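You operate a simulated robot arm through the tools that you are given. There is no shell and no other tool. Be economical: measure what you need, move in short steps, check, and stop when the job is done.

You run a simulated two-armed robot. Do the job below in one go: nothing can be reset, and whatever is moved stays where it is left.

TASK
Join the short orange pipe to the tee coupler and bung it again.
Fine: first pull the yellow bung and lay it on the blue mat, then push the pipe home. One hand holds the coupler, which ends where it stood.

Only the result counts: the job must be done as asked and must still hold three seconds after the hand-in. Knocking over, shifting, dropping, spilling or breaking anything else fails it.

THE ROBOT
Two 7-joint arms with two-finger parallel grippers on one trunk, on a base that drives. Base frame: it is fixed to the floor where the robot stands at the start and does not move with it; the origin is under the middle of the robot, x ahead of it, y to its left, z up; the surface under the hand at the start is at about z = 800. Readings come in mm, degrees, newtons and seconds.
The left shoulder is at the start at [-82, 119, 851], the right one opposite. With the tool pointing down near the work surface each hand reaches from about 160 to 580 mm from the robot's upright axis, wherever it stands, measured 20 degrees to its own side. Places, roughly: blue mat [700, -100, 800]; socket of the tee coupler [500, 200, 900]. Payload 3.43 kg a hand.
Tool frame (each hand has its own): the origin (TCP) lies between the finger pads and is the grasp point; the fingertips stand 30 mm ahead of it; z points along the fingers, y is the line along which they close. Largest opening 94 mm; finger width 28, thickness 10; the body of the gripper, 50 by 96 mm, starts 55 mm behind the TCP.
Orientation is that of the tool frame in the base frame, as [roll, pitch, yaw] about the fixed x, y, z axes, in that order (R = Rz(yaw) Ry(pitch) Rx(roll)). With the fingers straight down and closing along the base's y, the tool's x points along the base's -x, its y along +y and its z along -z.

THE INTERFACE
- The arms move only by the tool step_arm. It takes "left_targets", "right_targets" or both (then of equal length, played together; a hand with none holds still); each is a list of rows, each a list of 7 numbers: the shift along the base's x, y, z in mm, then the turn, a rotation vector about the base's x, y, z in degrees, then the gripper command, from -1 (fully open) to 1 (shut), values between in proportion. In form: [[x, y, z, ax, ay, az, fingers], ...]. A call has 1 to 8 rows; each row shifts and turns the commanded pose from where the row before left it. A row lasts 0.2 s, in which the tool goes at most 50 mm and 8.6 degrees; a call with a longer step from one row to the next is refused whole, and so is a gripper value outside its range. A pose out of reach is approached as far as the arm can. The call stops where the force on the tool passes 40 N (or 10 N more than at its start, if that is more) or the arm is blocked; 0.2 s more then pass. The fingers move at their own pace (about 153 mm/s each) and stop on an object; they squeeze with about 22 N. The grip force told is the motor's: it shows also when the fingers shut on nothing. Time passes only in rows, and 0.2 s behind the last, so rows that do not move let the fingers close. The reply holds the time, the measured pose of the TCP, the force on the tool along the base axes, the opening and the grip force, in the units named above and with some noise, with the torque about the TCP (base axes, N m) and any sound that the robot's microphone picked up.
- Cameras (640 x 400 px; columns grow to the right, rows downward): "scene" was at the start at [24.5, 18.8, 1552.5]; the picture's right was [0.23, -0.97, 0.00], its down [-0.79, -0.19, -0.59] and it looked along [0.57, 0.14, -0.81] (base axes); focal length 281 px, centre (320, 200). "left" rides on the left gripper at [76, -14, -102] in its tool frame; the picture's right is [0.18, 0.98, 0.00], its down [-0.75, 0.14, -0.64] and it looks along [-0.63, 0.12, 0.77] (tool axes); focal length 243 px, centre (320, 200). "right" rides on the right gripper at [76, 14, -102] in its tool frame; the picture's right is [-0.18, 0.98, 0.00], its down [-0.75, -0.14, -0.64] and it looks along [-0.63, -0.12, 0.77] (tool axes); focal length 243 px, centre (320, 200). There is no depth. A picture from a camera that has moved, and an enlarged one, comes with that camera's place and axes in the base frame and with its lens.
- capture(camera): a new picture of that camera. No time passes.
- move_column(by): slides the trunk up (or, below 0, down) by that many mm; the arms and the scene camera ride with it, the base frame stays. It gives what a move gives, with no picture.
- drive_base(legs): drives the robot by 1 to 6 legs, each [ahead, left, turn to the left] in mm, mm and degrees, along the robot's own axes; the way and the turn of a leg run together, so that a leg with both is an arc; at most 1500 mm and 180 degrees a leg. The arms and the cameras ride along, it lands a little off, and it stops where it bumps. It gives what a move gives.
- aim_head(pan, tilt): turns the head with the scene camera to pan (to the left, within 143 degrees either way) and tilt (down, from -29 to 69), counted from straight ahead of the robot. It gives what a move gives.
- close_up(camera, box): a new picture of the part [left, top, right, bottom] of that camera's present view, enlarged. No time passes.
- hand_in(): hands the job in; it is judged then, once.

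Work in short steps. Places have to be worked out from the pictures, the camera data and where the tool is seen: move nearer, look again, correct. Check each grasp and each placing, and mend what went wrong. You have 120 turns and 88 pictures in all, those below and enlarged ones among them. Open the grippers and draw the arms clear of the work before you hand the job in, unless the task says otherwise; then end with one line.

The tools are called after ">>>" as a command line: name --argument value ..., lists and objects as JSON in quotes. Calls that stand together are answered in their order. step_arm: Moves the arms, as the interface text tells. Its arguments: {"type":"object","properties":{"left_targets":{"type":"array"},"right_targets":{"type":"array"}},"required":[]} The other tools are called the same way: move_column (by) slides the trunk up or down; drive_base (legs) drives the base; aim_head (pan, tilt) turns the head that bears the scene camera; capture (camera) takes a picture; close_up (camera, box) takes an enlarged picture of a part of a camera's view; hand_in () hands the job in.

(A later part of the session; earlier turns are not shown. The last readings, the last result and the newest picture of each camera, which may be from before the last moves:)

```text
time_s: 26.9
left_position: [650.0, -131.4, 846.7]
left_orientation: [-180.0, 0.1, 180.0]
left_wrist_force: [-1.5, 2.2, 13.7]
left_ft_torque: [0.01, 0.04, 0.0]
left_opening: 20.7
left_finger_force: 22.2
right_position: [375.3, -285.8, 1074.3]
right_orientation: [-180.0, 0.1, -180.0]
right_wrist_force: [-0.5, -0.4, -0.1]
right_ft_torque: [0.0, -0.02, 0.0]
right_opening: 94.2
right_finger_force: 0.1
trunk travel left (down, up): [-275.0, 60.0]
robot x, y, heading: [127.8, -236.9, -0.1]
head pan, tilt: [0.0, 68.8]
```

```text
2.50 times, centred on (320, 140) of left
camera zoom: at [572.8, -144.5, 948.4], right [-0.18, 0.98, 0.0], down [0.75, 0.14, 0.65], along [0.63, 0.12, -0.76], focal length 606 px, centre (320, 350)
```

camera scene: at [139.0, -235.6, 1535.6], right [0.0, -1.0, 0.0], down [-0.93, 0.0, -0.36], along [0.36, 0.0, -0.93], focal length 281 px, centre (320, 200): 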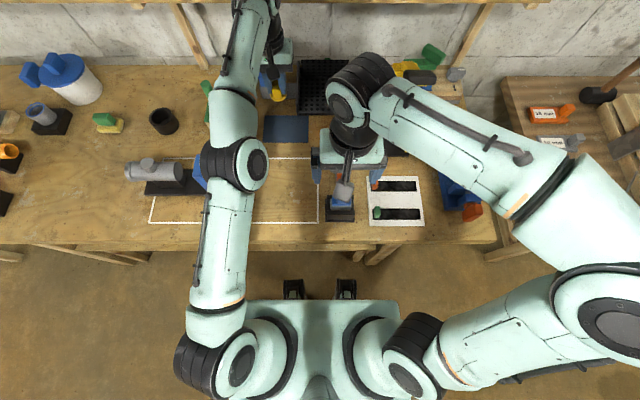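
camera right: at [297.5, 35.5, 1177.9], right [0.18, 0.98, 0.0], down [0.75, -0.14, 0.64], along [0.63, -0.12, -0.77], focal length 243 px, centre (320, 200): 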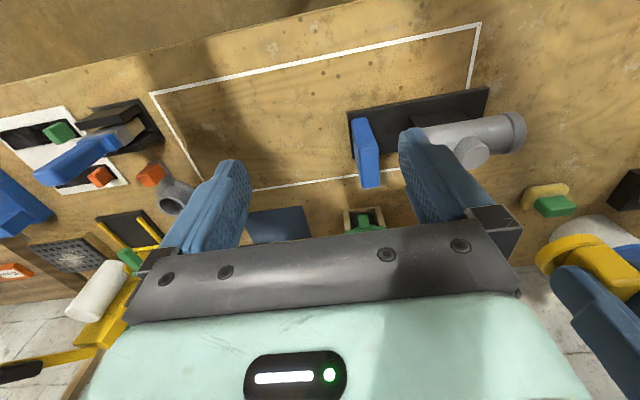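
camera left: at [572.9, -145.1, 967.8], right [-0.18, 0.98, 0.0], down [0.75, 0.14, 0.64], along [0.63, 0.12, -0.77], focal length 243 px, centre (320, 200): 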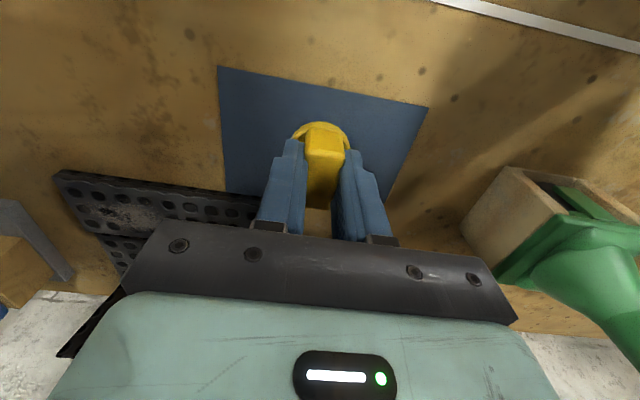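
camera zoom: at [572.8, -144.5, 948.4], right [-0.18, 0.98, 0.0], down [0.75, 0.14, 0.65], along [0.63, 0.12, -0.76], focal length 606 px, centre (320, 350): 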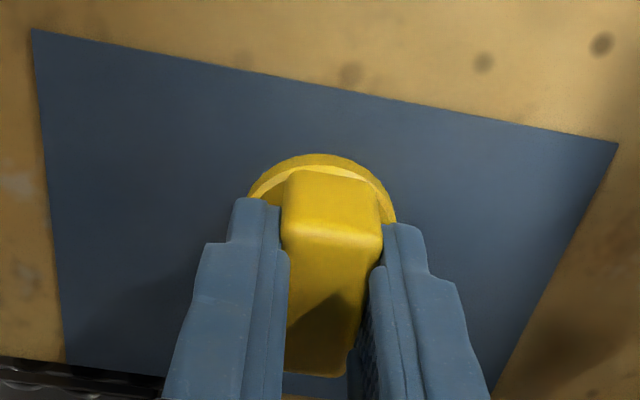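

The bung rests on the mat (13.7 N). I ease up, open and rise, then look.

>>> step_arm --left_targets '[[0, 0, 2, 0, 0, 0, 1], [0, 0, 0, 0, 0, 0, -0.2], [0, 0, 0, 0, 0, 0, -0.2], [0, 0, 20, 0, 0, 0, -0.2], [0, 0, 40, 0, 0, 0, -0.2], [-20, 0, 40, 0, 0, 0, -0.5], [-30, 0, 38, 0, 0, 0, -1], [-30, 0, 38, 0, 0, 0, -1]]'

>>> capture --camera "left"

```text
time_s: 28.7
left_position: [568.5, -130.7, 1022.3]
left_orientation: [180.0, 0.0, 180.0]
left_wrist_force: [0.6, 0.0, 0.7]
left_ft_torque: [-0.04, -0.05, 0.0]
left_opening: 94.0
left_finger_force: 0.0
right_position: [374.7, -285.3, 1074.2]
right_orientation: [-180.0, 0.1, -180.0]
right_wrist_force: [-0.4, 1.0, -0.4]
right_ft_torque: [-0.05, -0.02, 0.0]
right_opening: 94.1
right_finger_force: 0.1
trunk travel left (down, up): [-275.0, 60.0]
robot x, y, heading: [131.4, -236.8, -0.2]
head pan, tilt: [0.0, 68.8]
```

```text
49 pictures are left
camera left: at [493.3, -144.7, 1125.6], right [-0.18, 0.98, 0.0], down [0.75, 0.14, 0.64], along [0.63, 0.12, -0.77], focal length 243 px, centre (320, 200)
```

left: 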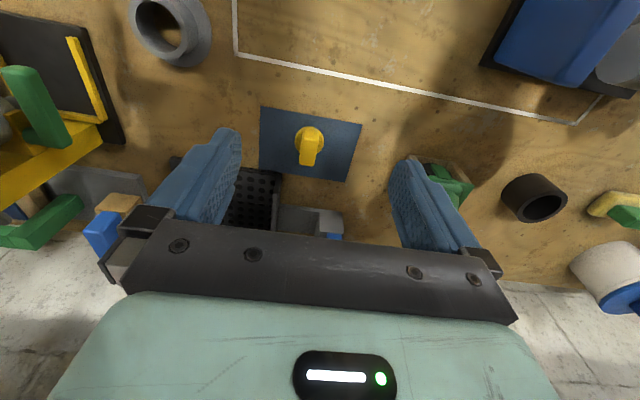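

The bung stands on the mat. Now to the pipes: I raise the left hand, retract, then back up and drive left.

>>> step_arm --left_targets '[[-40, 0, 20, 0, 0, 0, -1], [-40, 5, 20, 0, 0, 0, -1], [-40, 10, 20, 0, 0, 0, -1], [-40, 15, 20, 0, 0, 0, -1]]' --right_targets '[[0, 0, 10, 0, 0, 0, -1], [0, 0, 10, 0, 0, 0, -1], [0, 0, 10, 0, 0, 0, -1], [0, 0, 10, 0, 0, 0, -1]]'

>>> drive_base --legs '[[-120, 0, 0], [0, 690, 0]]'

>>> capture --camera "left"

>>> capture --camera "scene"

```text
time_s: 29.7
left_position: [408.5, -99.7, 1102.1]
left_orientation: [180.0, 0.0, 180.0]
left_wrist_force: [-0.5, 0.2, -0.6]
left_ft_torque: [-0.01, -0.02, -0.02]
left_opening: 94.0
left_finger_force: 0.1
right_position: [374.4, -286.5, 1114.4]
right_orientation: [-180.0, 0.0, -180.0]
right_wrist_force: [-0.3, 0.3, -0.2]
right_ft_torque: [-0.02, 0.03, 0.02]
right_opening: 94.0
right_finger_force: 0.0
trunk travel left (down, up): [-275.0, 60.0]
robot x, y, heading: [130.3, -240.3, 0.1]
head pan, tilt: [0.0, 68.8]
```

```text
time_s: 37.0
left_position: [288.1, 591.9, 1100.2]
left_orientation: [180.0, 0.0, -179.8]
left_wrist_force: [0.5, -0.1, -0.1]
left_ft_torque: [0.01, 0.0, 0.0]
left_opening: 94.1
left_finger_force: 0.0
right_position: [253.5, 406.6, 1114.6]
right_orientation: [180.0, 0.1, -179.8]
right_wrist_force: [-0.1, -0.6, -0.3]
right_ft_torque: [0.05, 0.02, 0.02]
right_opening: 94.2
right_finger_force: 0.1
trunk travel left (down, up): [-275.0, 60.0]
robot x, y, heading: [3.5, 456.7, 0.1]
head pan, tilt: [0.0, 68.8]
```

```text
48 pictures are left
camera left: at [211.5, 578.0, 1204.1], right [-0.19, 0.98, 0.0], down [0.75, 0.14, 0.64], along [0.63, 0.12, -0.77], focal length 243 px, centre (320, 200)
```

left: 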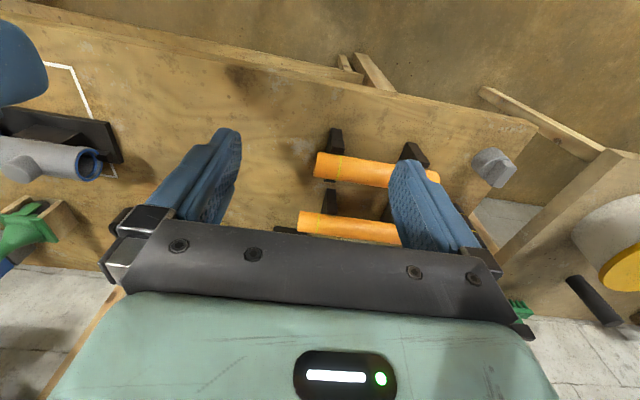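

```text
47 pictures are left
camera scene: at [16.7, 455.1, 1535.5], right [0.0, -1.0, 0.0], down [-0.93, 0.0, -0.36], along [0.36, 0.0, -0.93], focal length 281 px, centre (320, 200)
```

scene: 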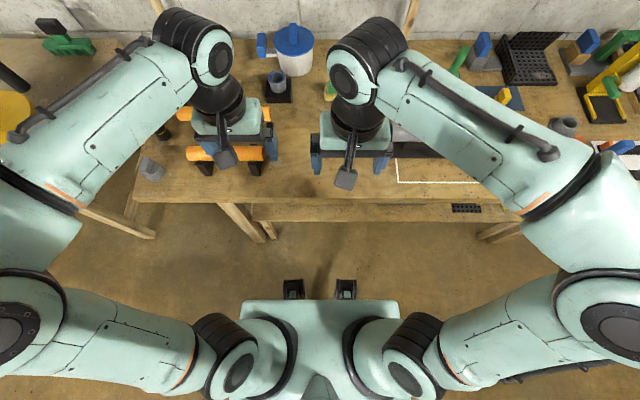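

I shift the left hand +y to view the pipes between the fingers.

>>> step_arm --left_targets '[[0, 35, 0, 0, 0, 0, -1], [0, 35, 0, 0, 0, 0, -1], [0, 35, 0, 0, 0, 0, -1], [0, 0, 0, 0, 0, 0, -1]]'

>>> close_up --camera "left" --box '[230, 110, 430, 240]'

```text
time_s: 38.0
left_position: [286.9, 696.8, 1100.5]
left_orientation: [-180.0, 0.0, -179.9]
left_wrist_force: [0.9, 0.1, -0.7]
left_ft_torque: [-0.01, 0.04, 0.02]
left_opening: 93.9
left_finger_force: 0.1
right_position: [254.2, 404.5, 1114.5]
right_orientation: [-180.0, 0.0, -179.8]
right_wrist_force: [-0.9, -0.8, -0.2]
right_ft_torque: [0.02, 0.0, 0.02]
right_opening: 94.3
right_finger_force: 0.0
trunk travel left (down, up): [-275.0, 60.0]
robot x, y, heading: [6.4, 448.7, 0.4]
head pan, tilt: [0.0, 68.8]
```

```text
3.08 times, centred on (330, 175) of left
camera zoom: at [211.1, 682.8, 1203.8], right [-0.19, 0.98, 0.0], down [0.75, 0.14, 0.64], along [0.63, 0.12, -0.77], focal length 746 px, centre (289, 277)
```

zoom: 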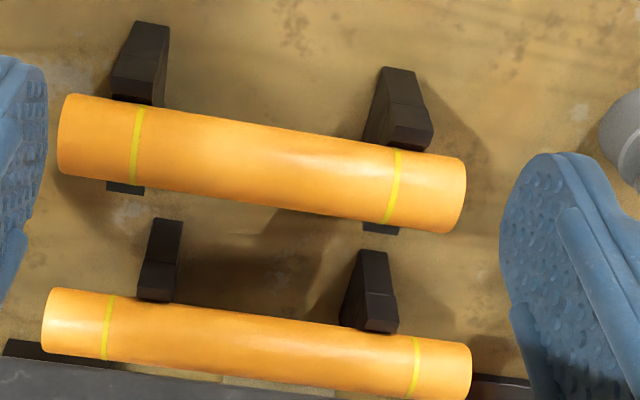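

Pipe A (front) is ≈220 mm, pipe B ≈282 mm, same diameter. A third unmarked piece stands beyond; I move the hand farther left to inspect it.

>>> step_arm --left_targets '[[0, 40, 20, 0, 0, 0, -1], [0, 40, 20, 0, 0, 0, -1], [0, 40, 10, 0, 0, 0, -1], [0, 40, 0, 0, 0, 0, -1], [0, 30, 0, 0, 0, 0, -1], [0, 0, 0, 0, 0, 0, -1]]'

>>> capture --camera "left"

```text
time_s: 39.4
left_position: [287.7, 886.8, 1151.4]
left_orientation: [179.9, 0.0, -179.8]
left_wrist_force: [-0.4, -0.3, 0.6]
left_ft_torque: [0.02, 0.01, 0.01]
left_opening: 93.9
left_finger_force: 0.0
right_position: [252.3, 405.8, 1113.5]
right_orientation: [-179.9, 0.0, -179.9]
right_wrist_force: [-0.2, -1.2, 0.2]
right_ft_torque: [-0.02, -0.02, 0.02]
right_opening: 93.8
right_finger_force: 0.1
trunk travel left (down, up): [-275.0, 60.0]
robot x, y, heading: [5.1, 453.4, 0.2]
head pan, tilt: [0.0, 68.8]
```

```text
45 pictures are left
camera left: at [211.7, 873.4, 1253.3], right [-0.19, 0.98, 0.0], down [0.75, 0.14, 0.64], along [0.63, 0.12, -0.77], focal length 243 px, centre (320, 200)
```

left: 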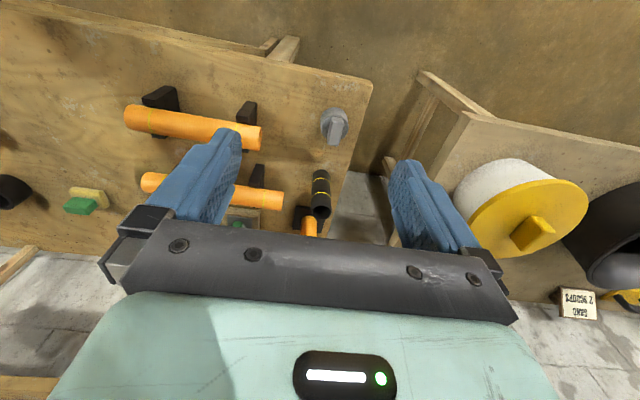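

>>> close_up --camera "left" --box '[230, 120, 390, 245]'

```text
3.20 times, centred on (310, 182) of left
camera zoom: at [211.7, 873.4, 1253.3], right [-0.19, 0.98, 0.0], down [0.75, 0.14, 0.64], along [0.63, 0.12, -0.77], focal length 776 px, centre (352, 256)
```

zoom: 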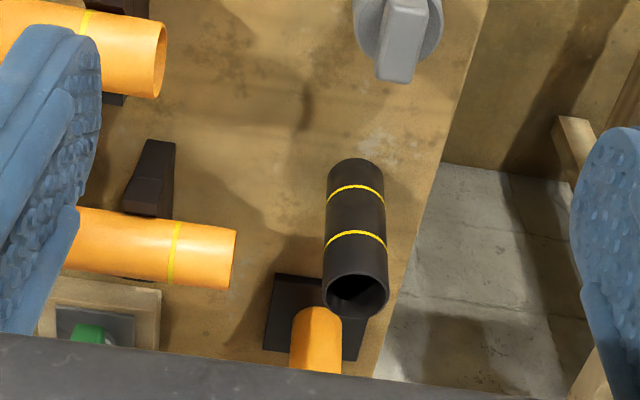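

The third piece stands in a black holder; I tilt the hand to see it fully.

>>> step_arm --left_targets '[[20, 0, 20, 0, -8, 0, -1], [20, 0, 20, 0, -8, 0, -1], [0, 0, 0, 0, -8, 0, -1], [0, 0, 0, 0, 0, 0, -1]]'

>>> close_up --camera "left" --box '[230, 90, 390, 215]'

```text
time_s: 40.4
left_position: [328.6, 886.8, 1191.4]
left_orientation: [-179.9, 24.2, -179.7]
left_wrist_force: [0.4, -0.3, 0.0]
left_ft_torque: [-0.02, 0.01, -0.01]
left_opening: 94.2
left_finger_force: 0.1
right_position: [253.1, 406.0, 1112.7]
right_orientation: [-180.0, 0.1, -179.8]
right_wrist_force: [0.3, 0.0, 0.0]
right_ft_torque: [-0.02, 0.04, -0.01]
right_opening: 94.3
right_finger_force: 0.1
trunk travel left (down, up): [-275.0, 60.0]
robot x, y, heading: [7.4, 452.7, 0.2]
head pan, tilt: [0.0, 68.8]
```

```text
3.20 times, centred on (310, 152) of left
camera zoom: at [217.3, 873.0, 1254.1], right [-0.17, 0.98, -0.08], down [0.43, 0.14, 0.89], along [0.89, 0.12, -0.44], focal length 776 px, centre (352, 352)
```

zoom: 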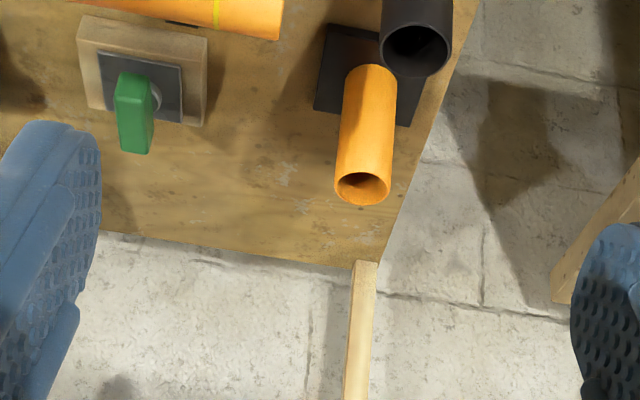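

I now check the socket's bore size with the right hand's camera.

>>> close_up --camera "right" --box '[200, 140, 360, 250]'

>>> close_up --camera "left" --box '[80, 20, 400, 170]'

```text
3.64 times, centred on (280, 195) of right
camera zoom: at [177.6, 419.9, 1217.5], right [0.18, 0.98, 0.0], down [0.75, -0.14, 0.64], along [0.63, -0.12, -0.77], focal length 882 px, centre (466, 218)
```

zoom: 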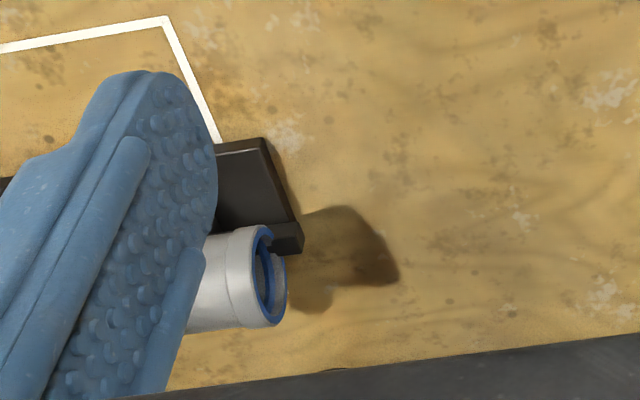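

```text
2.00 times, centred on (240, 95) of left
camera zoom: at [217.3, 873.0, 1254.1], right [-0.17, 0.98, -0.08], down [0.43, 0.14, 0.89], along [0.89, 0.12, -0.44], focal length 485 px, centre (480, 410)
```

zoom: 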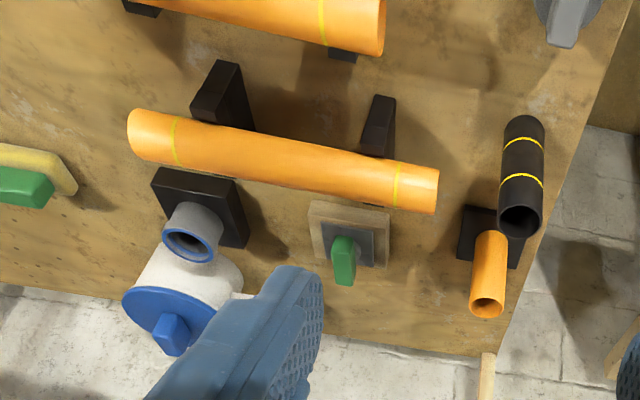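

C is thinner (~40 mm vs ~44) and unmarked, whereas A matches with depth rings: A is the short pipe (axis ≈ x 408, z 879, y 608–810). I level the hand, turn it −90° and move over A.

>>> step_arm --left_targets '[[0, -20, 0, 0, 8, 0, -1], [0, -20, 0, 0, 8, 0, -1], [0, -25, 0, 0, 8, 0, -1], [0, -25, -10, 0, 0, -8, -1], [0, -25, -15, 0, 0, -8, -1], [0, -25, -15, 0, 0, -8, -1], [10, -20, -15, 0, 0, -8, -1], [10, -18, -15, 0, 0, -8, -1]]'

>>> step_arm --left_targets '[[10, 0, -10, 0, 0, -8.4, -1], [10, 0, -10, 0, 0, -8.4, -1], [10, 0, -10, 0, 0, -8.4, -1], [10, 0, -10, 0, 0, -8.4, -1], [10, 0, -10, 0, 0, -8.4, -1], [10, 0, -10, 0, 0, -8.2, -1], [0, 0, -20, 0, 0, 0, -1], [0, 0, 0, 0, 0, 0, -1]]'

>>> capture --camera "left"

```text
time_s: 42.2
left_position: [348.5, 708.9, 1122.0]
left_orientation: [-180.0, 0.1, 140.1]
left_wrist_force: [-0.6, 0.2, 0.1]
left_ft_torque: [0.01, 0.02, -0.01]
left_opening: 94.2
left_finger_force: 0.0
right_position: [253.3, 406.5, 1114.7]
right_orientation: [179.9, 0.0, -179.8]
right_wrist_force: [0.7, 0.3, 0.4]
right_ft_torque: [0.02, 0.02, 0.01]
right_opening: 94.2
right_finger_force: 0.1
trunk travel left (down, up): [-275.0, 60.0]
robot x, y, heading: [12.5, 453.5, 0.0]
head pan, tilt: [0.0, 68.8]
```

```text
time_s: 44.0
left_position: [408.8, 709.3, 1040.3]
left_orientation: [180.0, 0.0, 90.0]
left_wrist_force: [-0.2, 0.1, -0.1]
left_ft_torque: [0.0, -0.01, -0.01]
left_opening: 94.0
left_finger_force: 0.2
right_position: [251.8, 405.0, 1115.1]
right_orientation: [179.9, 0.0, -179.8]
right_wrist_force: [0.4, -0.3, 0.6]
right_ft_torque: [0.0, 0.0, -0.04]
right_opening: 94.2
right_finger_force: 0.1
trunk travel left (down, up): [-275.0, 60.0]
robot x, y, heading: [6.6, 453.2, 0.2]
head pan, tilt: [0.0, 68.8]
```

```text
40 pictures are left
camera left: at [392.9, 785.7, 1143.3], right [0.98, 0.18, 0.0], down [0.14, -0.75, 0.64], along [0.12, -0.63, -0.77], focal length 243 px, centre (320, 200)
```

left: 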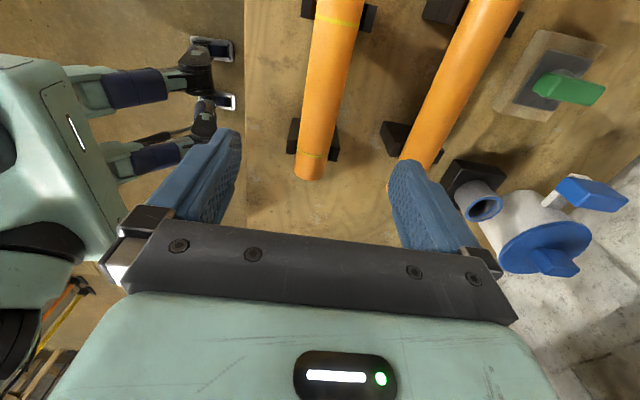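

Pipe A lies between the fingers at x≈412. I lower to just above it and check.

>>> step_arm --left_targets '[[3, 0, -30, 0, 0, 0, -1], [0, 0, -30, 0, 0, 0, -1], [0, 0, -30, 0, 0, 0, -1], [0, 0, -20, 0, 0, 0, -1], [0, 0, 0, 0, 0, 0, -1]]'

>>> capture --camera "left"

```text
time_s: 45.2
left_position: [411.3, 708.9, 930.6]
left_orientation: [-180.0, 0.0, 90.0]
left_wrist_force: [-0.7, 0.4, -0.6]
left_ft_torque: [0.02, 0.01, 0.02]
left_opening: 93.8
left_finger_force: 0.1
right_position: [252.7, 406.0, 1113.8]
right_orientation: [180.0, 0.1, -179.8]
right_wrist_force: [1.1, 0.5, 0.4]
right_ft_torque: [0.0, -0.01, 0.0]
right_opening: 94.0
right_finger_force: 0.1
trunk travel left (down, up): [-275.0, 60.0]
robot x, y, heading: [7.6, 452.2, 0.2]
head pan, tilt: [0.0, 68.8]
```

```text
39 pictures are left
camera left: at [396.3, 785.5, 1033.9], right [0.98, 0.18, 0.0], down [0.14, -0.75, 0.64], along [0.12, -0.63, -0.77], focal length 243 px, centre (320, 200)
```

left: 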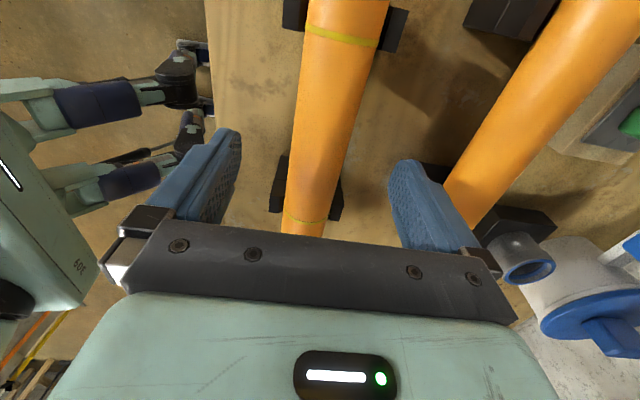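

Good alignment. I lower to the pipe axis and close.

>>> step_arm --left_targets '[[2, 3, -20, 0, 0, 0, -1], [0, 0, -20, 0, 0, 0, -1], [0, 0, -11, 0, 0, 0, -1], [0, 0, 0, 0, 0, 0, 1], [0, 0, 0, 0, 0, 0, 1], [0, 0, 0, 0, 0, 0, 1]]'

>>> capture --camera "left"

```text
time_s: 46.6
left_position: [411.9, 711.8, 881.3]
left_orientation: [180.0, 0.1, 90.0]
left_wrist_force: [-6.3, 0.8, 3.7]
left_ft_torque: [0.04, 0.11, -0.01]
left_opening: 43.1
left_finger_force: 21.8
right_position: [253.3, 406.9, 1113.3]
right_orientation: [180.0, 0.1, -179.8]
right_wrist_force: [-0.3, -0.3, -0.3]
right_ft_torque: [0.03, 0.04, -0.01]
right_opening: 94.3
right_finger_force: 0.1
trunk travel left (down, up): [-275.0, 60.0]
robot x, y, heading: [5.6, 453.3, 0.2]
head pan, tilt: [0.0, 68.8]
```

```text
38 pictures are left
camera left: at [397.5, 788.7, 983.3], right [0.98, 0.18, 0.0], down [0.14, -0.75, 0.64], along [0.12, -0.63, -0.77], focal length 243 px, centre (320, 200)
```

left: 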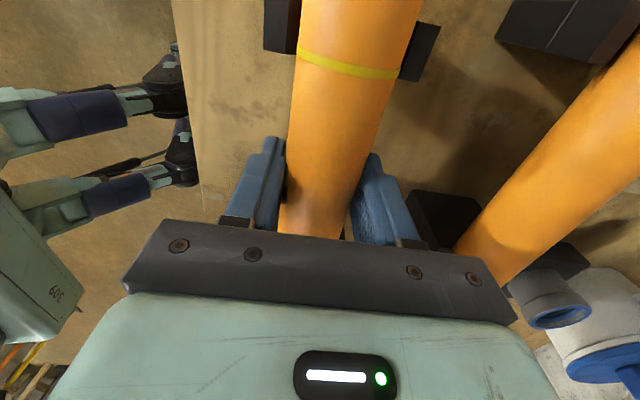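

Pipe held (43.1 mm). I lift it straight up 120 mm.

>>> step_arm --left_targets '[[0, 0, 8, 0, 0, 0, 1], [0, 0, 15, 0, 0, 0, 1], [0, 0, 30, 0, 0, 0, 1], [0, 0, 40, 0, 0, 0, 1], [0, 0, 40, 0, 0, 0, 1], [0, 0, 40, 0, 0, 0, 1], [0, 0, 0, 0, 0, 0, 1]]'

>>> capture --camera "scene"

>>> capture --camera "left"

```text
time_s: 48.2
left_position: [413.2, 711.6, 1053.0]
left_orientation: [-180.0, 0.1, 89.9]
left_wrist_force: [-0.7, -0.6, -0.6]
left_ft_torque: [0.02, -0.01, 0.03]
left_opening: 42.7
left_finger_force: 21.8
right_position: [254.3, 405.5, 1113.6]
right_orientation: [-179.9, 0.0, -179.8]
right_wrist_force: [0.1, 0.3, 0.7]
right_ft_torque: [-0.01, -0.04, 0.02]
right_opening: 94.0
right_finger_force: 0.2
trunk travel left (down, up): [-275.0, 60.0]
robot x, y, heading: [6.9, 454.5, -0.0]
head pan, tilt: [0.0, 68.8]
```

```text
37 pictures are left
camera scene: at [16.9, 455.2, 1535.5], right [0.0, -1.0, 0.0], down [-0.93, 0.0, -0.36], along [0.36, 0.0, -0.93], focal length 281 px, centre (320, 200)
```

scene: 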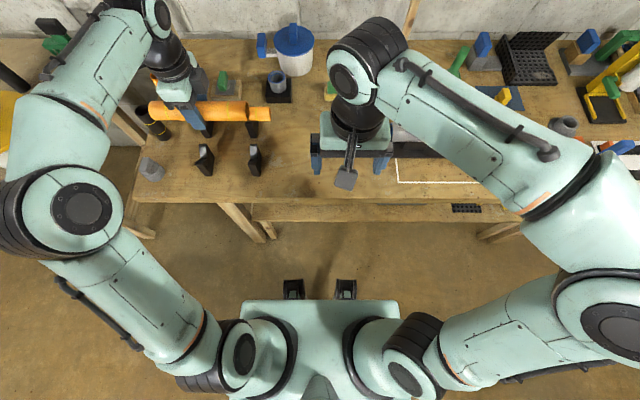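

```text
36 pictures are left
camera left: at [398.5, 789.5, 1155.8], right [0.98, 0.18, 0.0], down [0.14, -0.75, 0.64], along [0.12, -0.63, -0.77], focal length 243 px, centre (320, 200)
```

left: 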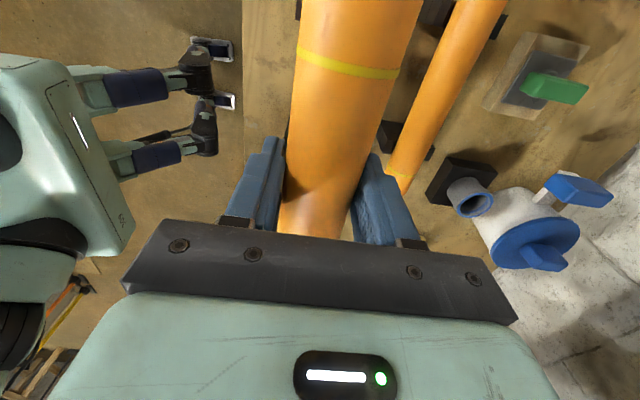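

Pipe lifted cleanly. I drive right ~403 mm and ahead ~130 mm to work position.

>>> drive_base --legs '[[0, -403, 0], [130, 0, 0]]'

>>> capture --camera "left"

>>> capture --camera "right"

```text
time_s: 53.2
left_position: [542.3, 307.2, 1052.6]
left_orientation: [-180.0, 0.0, 90.1]
left_wrist_force: [0.4, 0.6, 0.5]
left_ft_torque: [0.02, 0.01, -0.03]
left_opening: 42.9
left_finger_force: 21.9
right_position: [383.2, 1.6, 1113.7]
right_orientation: [-179.9, 0.0, -179.7]
right_wrist_force: [-0.5, -0.3, 0.1]
right_ft_torque: [0.01, 0.0, -0.01]
right_opening: 94.2
right_finger_force: 0.1
trunk travel left (down, up): [-275.0, 60.0]
robot x, y, heading: [139.2, 51.3, 0.2]
head pan, tilt: [0.0, 68.8]
```

```text
35 pictures are left
camera left: at [528.1, 384.8, 1155.4], right [0.98, 0.19, 0.0], down [0.14, -0.75, 0.64], along [0.12, -0.63, -0.77], focal length 243 px, centre (320, 200)
```

left: 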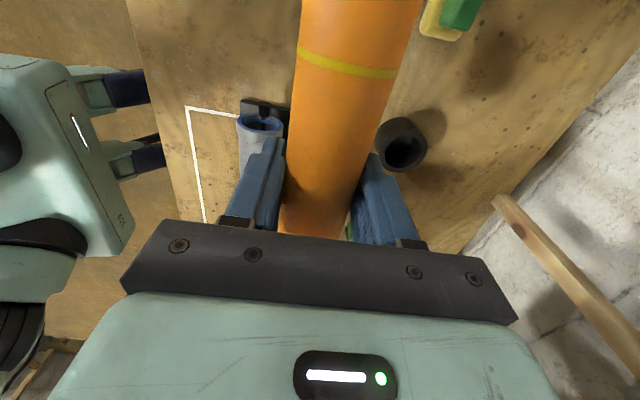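

```text
34 pictures are left
camera right: at [306.7, 15.0, 1217.5], right [0.18, 0.98, 0.0], down [0.75, -0.14, 0.64], along [0.63, -0.11, -0.77], focal length 243 px, centre (320, 200)
```

right: 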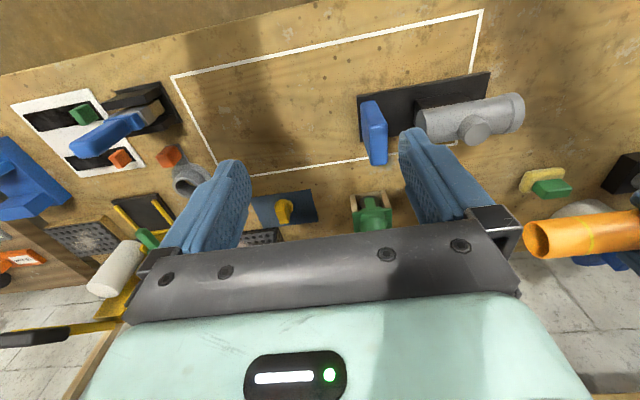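

First the right hand re-grips the handle at its former pose (480, 67, 874).

>>> step_arm --right_targets '[[0, 22, -20, 0, 0, 0, -1], [20, 22, -20, 0, 0, 0, -1], [25, 22, -20, 0, 0, 0, -1], [25, 0, -25, 0, 0, 0, -1], [27, 0, -25, 0, 0, 0, -1], [0, 0, -25, 0, 0, 0, -1], [0, 0, 0, 0, 0, 0, -1]]'

>>> capture --camera "right"

>>> close_up --camera "left" --box '[200, 70, 320, 180]'

```text
time_s: 54.8
left_position: [541.7, 309.8, 1052.1]
left_orientation: [-180.0, 0.0, 90.1]
left_wrist_force: [-0.5, 0.0, 0.1]
left_ft_torque: [-0.01, -0.01, -0.02]
left_opening: 42.7
left_finger_force: 21.7
right_position: [481.8, 66.9, 979.3]
right_orientation: [180.0, -0.1, -179.8]
right_wrist_force: [0.3, 0.6, 0.4]
right_ft_torque: [-0.01, 0.05, -0.01]
right_opening: 94.0
right_finger_force: 0.0
trunk travel left (down, up): [-275.0, 60.0]
robot x, y, heading: [137.2, 49.4, 0.3]
head pan, tilt: [0.0, 68.8]
```

```text
33 pictures are left
camera right: at [403.9, 80.5, 1082.0], right [0.18, 0.98, 0.0], down [0.75, -0.14, 0.64], along [0.63, -0.11, -0.77], focal length 243 px, centre (320, 200)
```

right: 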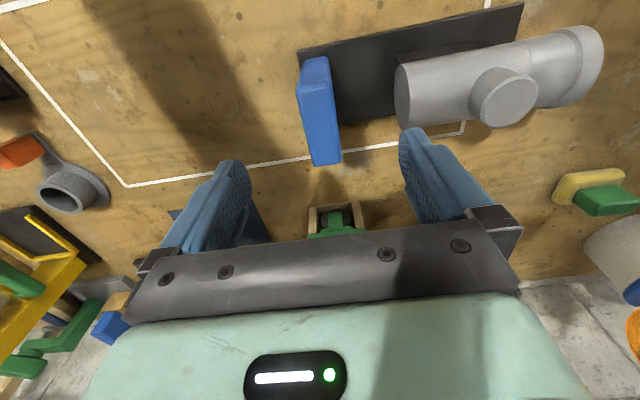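

```text
3.64 times, centred on (260, 125) of left
camera zoom: at [527.9, 384.8, 1155.6], right [0.98, 0.18, 0.0], down [0.14, -0.75, 0.64], along [0.12, -0.63, -0.77], focal length 882 px, centre (538, 473)
```

zoom: 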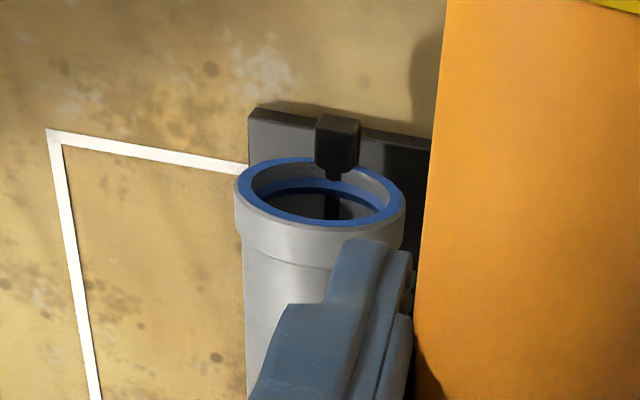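

Handle alignment is fine. A small black knob sits at the socket mouth; I zoom in more on it.

>>> close_up --camera "left" --box '[230, 90, 290, 130]'

>>> step_arm --right_targets '[[0, 0, -30, 0, 0, 0, -1], [0, 0, -30, 0, 0, 0, -1], [0, 0, -30, 0, 0, 0, -1], [-1, 0.3, -15, 0, 0, 0, -1], [0, 0, 0, 0, 0, 0, -1], [0, 0, 0, 0, 0, 0, 1], [0, 0, 0, 0, 0, 0, 1], [0, 0, 0, 0, 0, 0, 1]]'

```text
10.00 times, centred on (260, 110) of left
camera zoom: at [527.9, 384.8, 1155.6], right [0.98, 0.18, 0.0], down [0.14, -0.75, 0.64], along [0.12, -0.63, -0.77], focal length 2426 px, centre (920, 1100)
```

zoom: 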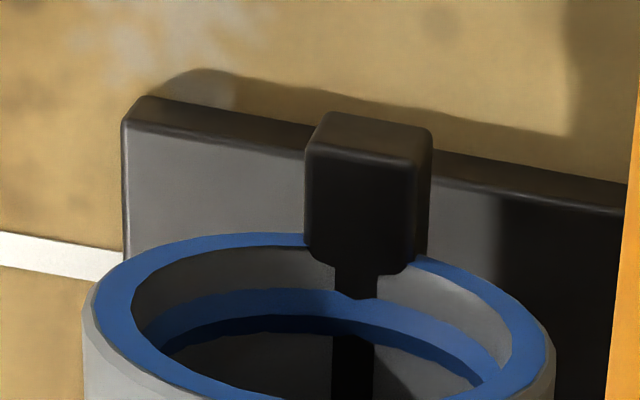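

```text
time_s: 56.6
left_position: [541.9, 309.2, 1053.1]
left_orientation: [-180.0, 0.0, 90.1]
left_wrist_force: [0.4, -0.5, -0.2]
left_ft_torque: [0.01, -0.02, 0.03]
left_opening: 42.9
left_finger_force: 21.6
right_position: [478.9, 66.5, 874.2]
right_orientation: [180.0, 0.0, -179.7]
right_wrist_force: [-0.1, 0.4, -0.1]
right_ft_torque: [-0.13, -0.03, -0.01]
right_opening: 30.3
right_finger_force: 21.7
trunk travel left (down, up): [-275.0, 60.0]
robot x, y, heading: [135.2, 47.9, 0.4]
head pan, tilt: [0.0, 68.8]
```

The knob is a rib flush with the bore floor (bore ≈45.5 mm, seal ≈43 mm), matching the 43 mm pipe. The handle is gripped. I bring the pipe in line, about 20 mm short of the mouth.

>>> step_arm --left_targets '[[-15, 25, 0, 0, 0, 0, 1], [-24, 25, 0, 0, 0, 0, 1], [-24, 26, -20, 0, 0, 0, 1], [0, 0, -40, 0, 0, 0, 1], [0, 0, -40, 0, 0, 0, 1], [0, 0, -40, 0, 0, 0, 1], [0, 0, -32, 0, 0, 0, 1], [0, 0, 0, 0, 0, 0, 1]]'

>>> capture --camera "scene"

>>> capture --camera "left"

```text
time_s: 58.4
left_position: [478.3, 384.6, 879.8]
left_orientation: [-180.0, 0.0, 90.2]
left_wrist_force: [0.1, -0.2, -1.3]
left_ft_torque: [-0.01, -0.01, 0.02]
left_opening: 42.6
left_finger_force: 21.9
right_position: [478.6, 67.3, 874.6]
right_orientation: [-179.9, 0.0, -179.7]
right_wrist_force: [0.5, -0.3, -0.4]
right_ft_torque: [-0.19, -0.04, 0.03]
right_opening: 30.2
right_finger_force: 22.0
trunk travel left (down, up): [-275.0, 60.0]
robot x, y, heading: [136.9, 47.7, 0.0]
head pan, tilt: [0.0, 68.8]
```

```text
30 pictures are left
camera scene: at [146.5, 49.9, 1535.5], right [0.0, -1.0, 0.0], down [-0.93, 0.0, -0.36], along [0.36, 0.0, -0.93], focal length 281 px, centre (320, 200)
```

scene: 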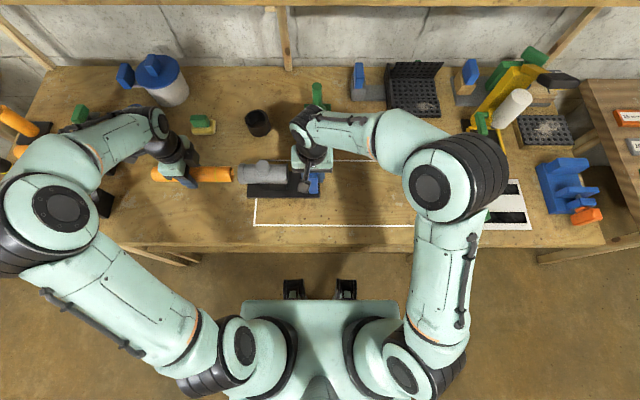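

```text
29 pictures are left
camera left: at [464.0, 461.6, 983.0], right [0.98, 0.19, 0.0], down [0.14, -0.75, 0.64], along [0.12, -0.63, -0.77], focal length 243 px, centre (320, 200)
```

left: 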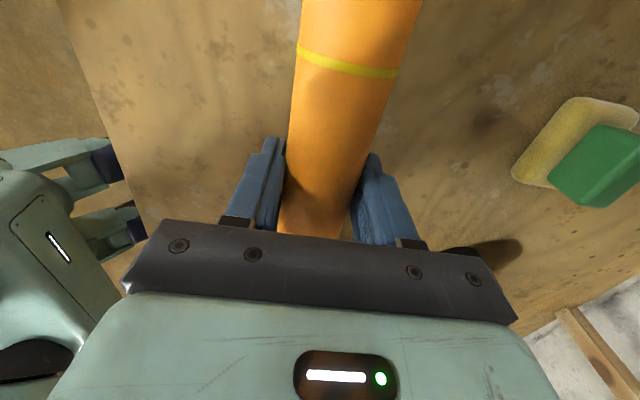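

I zoom strongly on the gap between pipe and mouth in the scene view.

>>> close_up --camera "scene" --box '[205, 150, 295, 206]'

```text
7.11 times, centred on (250, 178) of scene
camera zoom: at [146.5, 49.9, 1535.5], right [0.0, -1.0, 0.0], down [-0.93, 0.0, -0.36], along [0.36, 0.0, -0.93], focal length 1997 px, centre (818, 356)
```

zoom: 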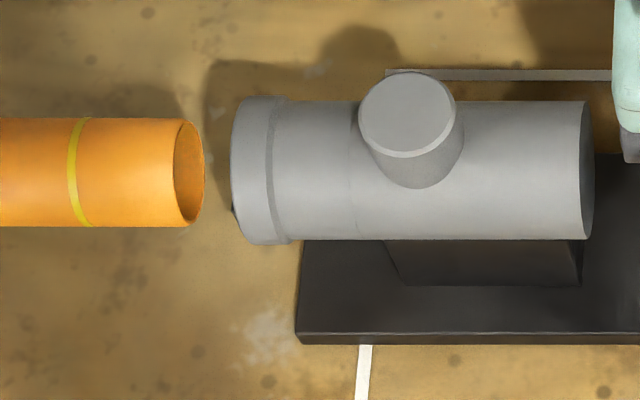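

In the scene view pipe and socket line up well, but that leaves height versus depth ambiguous. I free the right hand to take a side view before inserting.

>>> step_arm --right_targets '[[0, 0, 0, 0, 0, 0, -0.5], [0, 0, 0, 0, 0, 0, -1], [0, 0, 25, 0, 0, 0, -1], [0, 0, 45, 0, 0, 0, -1], [0, 0, 45, 0, 0, 0, -1], [-40, 0, 10, 0, 0, 0, -1], [-40, 20, 0, 0, -8, 0, -1], [-40, 25, 0, 0, -8, 0, -1]]'

>>> step_arm --right_targets '[[-10, 40, 0, 0, -8, 0, -1], [0, 40, -10, 0, -8, 0, -1], [0, 40, -30, 0, -8, 0, -1], [0, 30, -40, 0, 0, 0, -1], [0, 0, -20, 0, 0, 0, -1], [0, 0, 0, 0, 0, 0, -1]]'

>>> capture --camera "right"

```text
time_s: 60.2
left_position: [477.2, 385.6, 879.9]
left_orientation: [179.9, 0.0, 90.2]
left_wrist_force: [0.4, 0.5, 0.2]
left_ft_torque: [-0.04, -0.01, 0.01]
left_opening: 42.5
left_finger_force: 22.1
right_position: [357.8, 113.3, 999.3]
right_orientation: [-179.9, 16.1, -179.7]
right_wrist_force: [0.3, -0.8, -0.2]
right_ft_torque: [0.02, 0.02, 0.03]
right_opening: 93.9
right_finger_force: 0.0
trunk travel left (down, up): [-275.0, 60.0]
robot x, y, heading: [139.0, 44.5, 0.5]
head pan, tilt: [0.0, 68.8]
```

```text
time_s: 61.6
left_position: [477.9, 384.8, 879.4]
left_orientation: [-179.9, 0.1, 90.1]
left_wrist_force: [-0.4, 0.1, -0.6]
left_ft_torque: [-0.02, 0.0, 0.0]
left_opening: 42.4
left_finger_force: 21.8
right_position: [348.5, 263.0, 899.4]
right_orientation: [-179.8, 40.0, -179.6]
right_wrist_force: [0.5, 0.4, -0.3]
right_ft_torque: [0.04, 0.0, 0.01]
right_opening: 94.1
right_finger_force: 0.0
trunk travel left (down, up): [-275.0, 60.0]
robot x, y, heading: [137.5, 48.8, -0.0]
head pan, tilt: [0.0, 68.8]
```

```text
27 pictures are left
camera right: at [223.6, 276.8, 929.5], right [0.14, 0.98, 0.12], down [0.16, -0.14, 0.98], along [0.98, -0.11, -0.18], focal length 243 px, centre (320, 200)
```

right: 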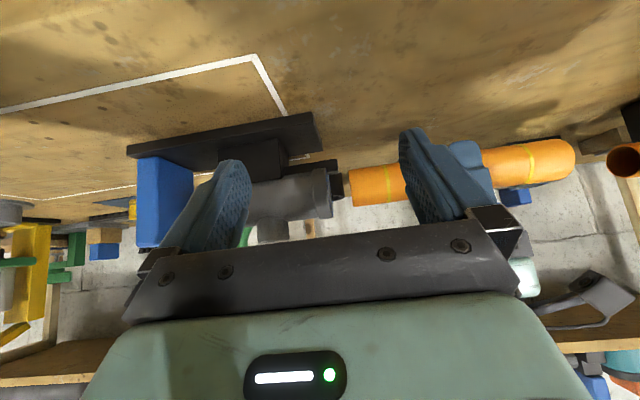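

Excellent side view; zoom in.

>>> close_up --camera "right" --box '[250, 140, 410, 240]'

```text
4.00 times, centred on (330, 190) of right
camera zoom: at [223.6, 276.8, 929.5], right [0.14, 0.98, 0.12], down [0.16, -0.14, 0.98], along [0.98, -0.11, -0.18], focal length 970 px, centre (280, 240)
```

zoom: 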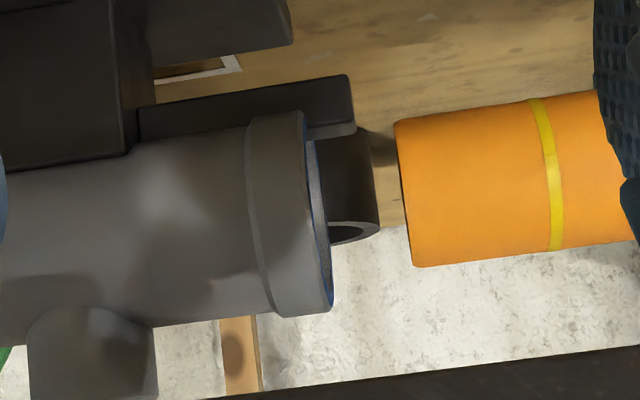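

Heights agree within about 1 mm. I bring the right hand back to the handle by the reverse path.

>>> step_arm --right_targets '[[0, 0, 20, 0, 0, 0, -1], [0, -30, 40, 0, 0, 0, -1], [0, -40, 30, 0, 8, 0, -1], [0, -40, 10, 0, 8, 0, -1], [10, -40, 0, 0, 8, 0, -1], [40, -25, 0, 0, 8, 0, -1], [40, -20, 0, 0, 8, 0, -1], [41, -1, -10, 0, 0, 0, -1]]' --left_targets '[[0.5, 0, 1, 0, 0, 0, 1], [0, 0, 0, 0, 0, 0, 1], [0, 0, 0, 0, 0, 0, 1], [0, 0, 0, 0, 0, 0, 1], [0, 0, 0, 0, 0, 0, 1], [0, 0, 0, 0, 0, 0, 1], [0, 0, 0, 0, 0, 0, 1], [0, 0, 0, 0, 0, 0, 1]]'

>>> capture --camera "right"

```text
time_s: 63.4
left_position: [479.6, 384.3, 880.3]
left_orientation: [180.0, 0.0, 90.1]
left_wrist_force: [-0.1, 0.2, -0.6]
left_ft_torque: [0.02, 0.0, -0.01]
left_opening: 42.4
left_finger_force: 21.7
right_position: [482.2, 66.4, 988.5]
right_orientation: [179.9, -0.2, -179.7]
right_wrist_force: [0.1, -0.1, -0.4]
right_ft_torque: [0.01, 0.04, 0.0]
right_opening: 93.8
right_finger_force: 0.1
trunk travel left (down, up): [-275.0, 60.0]
robot x, y, heading: [134.1, 49.2, 0.1]
head pan, tilt: [0.0, 68.8]
```

```text
25 pictures are left
camera right: at [405.3, 79.4, 1093.0], right [0.18, 0.98, 0.0], down [0.75, -0.14, 0.64], along [0.63, -0.11, -0.77], focal length 243 px, centre (320, 200)
```

right: 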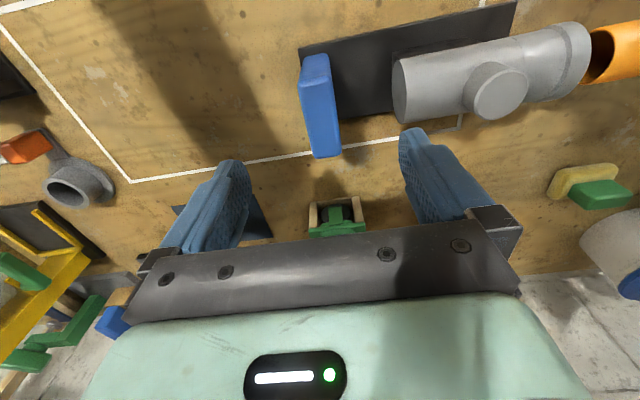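

Aligned with the handle; lower 114 mm and close.

>>> step_arm --right_targets '[[-1, 0.5, -30, 0, 0, 0, -1], [-1, 0, -30, 0, 0, 0, -1], [0, 0, -30, 0, 0, 0, -1], [0, 0, -24, 0, 0, 0, -1], [0, 0, 0, 0, 0, 0, -1], [0, 0, 0, 0, 0, 0, 1], [0, 0, 0, 0, 0, 0, 1], [0, 0, 0, 0, 0, 0, 1]]'

>>> step_arm --left_targets '[[0, -8, 0, 0, 0, 0, 1], [0, -8, 0, 0, 0, 0, 1], [0, -4, 0, 0, 0, 0, 1], [0, -4, 0, 0, 0, 0, 1], [0, -3, 0, 0, 0, 0, 1], [0, 0, 0, 0, 0, 0, 1]]'

>>> close_up --camera "scene" --box '[205, 150, 295, 206]'

```text
time_s: 65.2
left_position: [478.8, 385.2, 880.5]
left_orientation: [-179.9, 0.0, 90.1]
left_wrist_force: [-0.5, 0.6, -0.7]
left_ft_torque: [0.03, -0.02, 0.0]
left_opening: 42.6
left_finger_force: 21.9
right_position: [477.9, 66.3, 875.6]
right_orientation: [180.0, 0.0, -179.8]
right_wrist_force: [0.1, 0.1, -0.6]
right_ft_torque: [-0.08, -0.02, 0.02]
right_opening: 30.2
right_finger_force: 22.2
trunk travel left (down, up): [-275.0, 60.0]
robot x, y, heading: [139.3, 45.2, 0.3]
head pan, tilt: [0.0, 68.8]
```

```text
time_s: 66.6
left_position: [479.5, 357.5, 882.7]
left_orientation: [180.0, 0.0, 90.2]
left_wrist_force: [-0.7, 0.7, 0.4]
left_ft_torque: [0.03, 0.02, 0.01]
left_opening: 42.4
left_finger_force: 22.6
right_position: [477.7, 66.7, 874.8]
right_orientation: [-180.0, 0.0, -179.7]
right_wrist_force: [0.5, 0.1, -0.6]
right_ft_torque: [-0.22, -0.05, -0.03]
right_opening: 30.4
right_finger_force: 22.5
trunk travel left (down, up): [-275.0, 60.0]
robot x, y, heading: [133.0, 47.6, 0.0]
head pan, tilt: [0.0, 68.8]
```

```text
7.11 times, centred on (250, 178) of scene
camera zoom: at [146.6, 50.0, 1535.5], right [0.0, -1.0, 0.0], down [-0.93, 0.0, -0.36], along [0.36, 0.0, -0.93], focal length 1997 px, centre (818, 356)
```

zoom: 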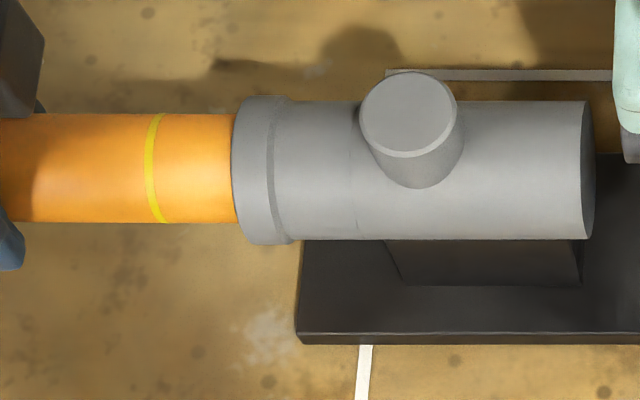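

The pipe has entered ~17 mm without force, sitting about 1 mm high. I correct slightly and keep pushing in small steps.

>>> step_arm --left_targets '[[0, -3, -1, 0, 0, 0, 1], [0, -3, 0, 0, 0, 0, 1], [0, -3, 0, 0, 0, 0, 1], [0, -3, 0, 0, 0, 0, 1], [0, -3, 0, 0, 0, 0, 1], [0, 0, 0, 0, 0, 0, 1]]'

```text
time_s: 68.0
left_position: [478.5, 343.0, 880.5]
left_orientation: [-180.0, 0.0, 90.1]
left_wrist_force: [0.4, 7.4, 0.6]
left_ft_torque: [-0.06, 0.03, 0.02]
left_opening: 42.4
left_finger_force: 22.2
right_position: [477.5, 66.8, 876.5]
right_orientation: [180.0, 0.0, -179.7]
right_wrist_force: [-0.2, -8.9, -0.3]
right_ft_torque: [0.02, -0.12, -0.1]
right_opening: 30.4
right_finger_force: 21.7
trunk travel left (down, up): [-275.0, 60.0]
robot x, y, heading: [133.3, 50.4, 0.4]
head pan, tilt: [0.0, 68.8]
```

Seal resistance of ~8 N along the axis, laterally clean. Continue.

>>> step_arm --left_targets '[[0, -3, 0, 0, 0, 0, 1], [0, -3, 0, 0, 0, 0, 1], [0, -3, 0, 0, 0, 0, 1], [0, -3, 0, 0, 0, 0, 1], [0, 0, 0, 0, 0, 0, 1]]'

>>> close_up --camera "scene" --box '[205, 150, 295, 206]'

```text
time_s: 69.2
left_position: [479.2, 330.3, 880.5]
left_orientation: [180.0, 0.0, 89.9]
left_wrist_force: [-0.5, 6.6, 1.3]
left_ft_torque: [-0.05, -0.03, -0.01]
left_opening: 42.4
left_finger_force: 21.8
right_position: [479.4, 66.5, 875.9]
right_orientation: [180.0, 0.0, -179.8]
right_wrist_force: [0.1, -7.9, 0.1]
right_ft_torque: [-0.02, -0.02, -0.06]
right_opening: 30.1
right_finger_force: 22.0
trunk travel left (down, up): [-275.0, 60.0]
robot x, y, heading: [138.9, 46.7, 0.1]
head pan, tilt: [0.0, 68.8]
```

```text
7.11 times, centred on (250, 178) of scene
camera zoom: at [146.5, 49.9, 1535.5], right [0.0, -1.0, 0.0], down [-0.93, 0.0, -0.36], along [0.36, 0.0, -0.93], focal length 1997 px, centre (818, 356)
```

zoom: 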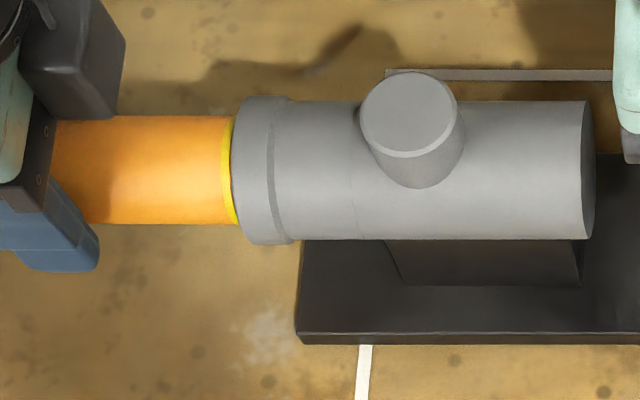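

The ring is at the mouth with ~3 mm to go. Push on until it seats.

>>> step_arm --left_targets '[[0, -2, 0, 0, 0, 0, 1], [0, -2, 0, 0, 0, 0, 1], [0, -1, 0, 0, 0, 0, 1], [0, 0, 0, 0, 0, 0, 1]]'

>>> close_up --camera "scene" --box '[205, 150, 295, 206]'

```text
time_s: 70.2
left_position: [479.0, 325.3, 880.3]
left_orientation: [180.0, 0.0, 90.1]
left_wrist_force: [0.6, 9.3, 1.1]
left_ft_torque: [-0.09, 0.0, 0.02]
left_opening: 42.3
left_finger_force: 21.9
right_position: [479.0, 66.1, 875.1]
right_orientation: [-180.0, -0.1, -179.7]
right_wrist_force: [0.9, -8.9, -0.3]
right_ft_torque: [0.1, -0.02, 0.02]
right_opening: 30.5
right_finger_force: 22.4
trunk travel left (down, up): [-275.0, 60.0]
robot x, y, heading: [137.4, 47.5, 0.3]
head pan, tilt: [0.0, 68.8]
```

```text
7.11 times, centred on (250, 178) of scene
camera zoom: at [146.4, 50.1, 1535.6], right [0.0, -1.0, 0.0], down [-0.93, 0.0, -0.36], along [0.36, 0.0, -0.93], focal length 1997 px, centre (818, 356)
```

zoom: 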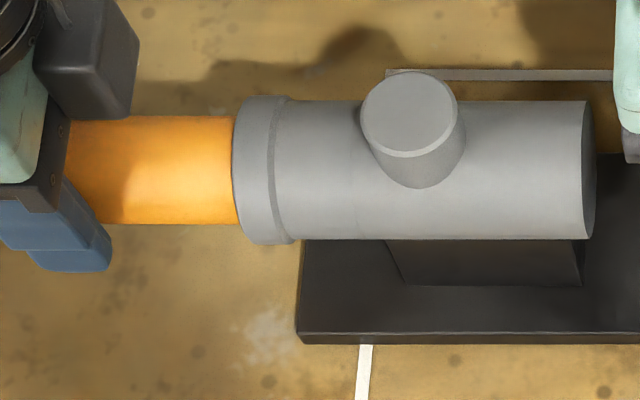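

The ring has passed the mouth, but no stop felt yet; I push gently for the bottom.

>>> step_arm --left_targets '[[0, -1.5, 0, 0, 0, 0, 1], [0, -1.5, 0, 0, 0, 0, 1], [0, 0, 0, 0, 0, 0, 1]]'

```text
time_s: 71.0
left_position: [479.7, 323.4, 882.3]
left_orientation: [179.9, -0.1, 90.1]
left_wrist_force: [-0.3, 14.7, 7.6]
left_ft_torque: [0.02, 0.04, 0.06]
left_opening: 41.4
left_finger_force: 21.9
right_position: [478.5, 66.5, 874.4]
right_orientation: [-179.9, 0.0, -179.7]
right_wrist_force: [0.7, -12.1, -0.5]
right_ft_torque: [-0.11, 0.07, -0.05]
right_opening: 30.5
right_finger_force: 22.4
trunk travel left (down, up): [-275.0, 60.0]
robot x, y, heading: [138.9, 48.4, 0.2]
head pan, tilt: [0.0, 68.8]
```

Resistance is rising; one more small push to confirm the stop.

>>> step_arm --left_targets '[[0, -2, 0, 0, 0, 0, 1], [0, 0, 0, 0, 0, 0, 1]]'

>>> close_up --camera "scene" --box '[205, 150, 295, 206]'

```text
time_s: 71.6
left_position: [479.1, 320.1, 881.5]
left_orientation: [179.9, -0.1, 90.1]
left_wrist_force: [0.4, 15.5, 12.8]
left_ft_torque: [-0.16, 0.01, 0.02]
left_opening: 41.3
left_finger_force: 22.3
right_position: [477.5, 66.7, 876.1]
right_orientation: [-179.9, 0.0, -179.8]
right_wrist_force: [0.3, -13.4, 0.8]
right_ft_torque: [-0.17, 0.19, -0.13]
right_opening: 30.5
right_finger_force: 21.3
trunk travel left (down, up): [-275.0, 60.0]
robot x, y, heading: [138.4, 45.3, 0.2]
head pan, tilt: [0.0, 68.8]
```

```text
7.11 times, centred on (250, 178) of scene
camera zoom: at [145.8, 49.8, 1535.6], right [0.0, -1.0, 0.0], down [-0.93, 0.0, -0.36], along [0.36, 0.0, -0.93], focal length 1997 px, centre (818, 356)
```

zoom: 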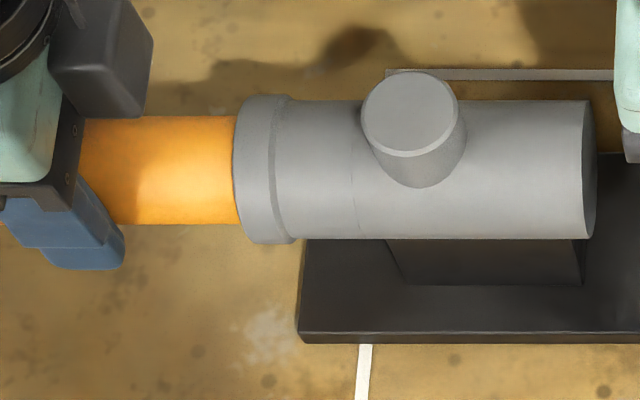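

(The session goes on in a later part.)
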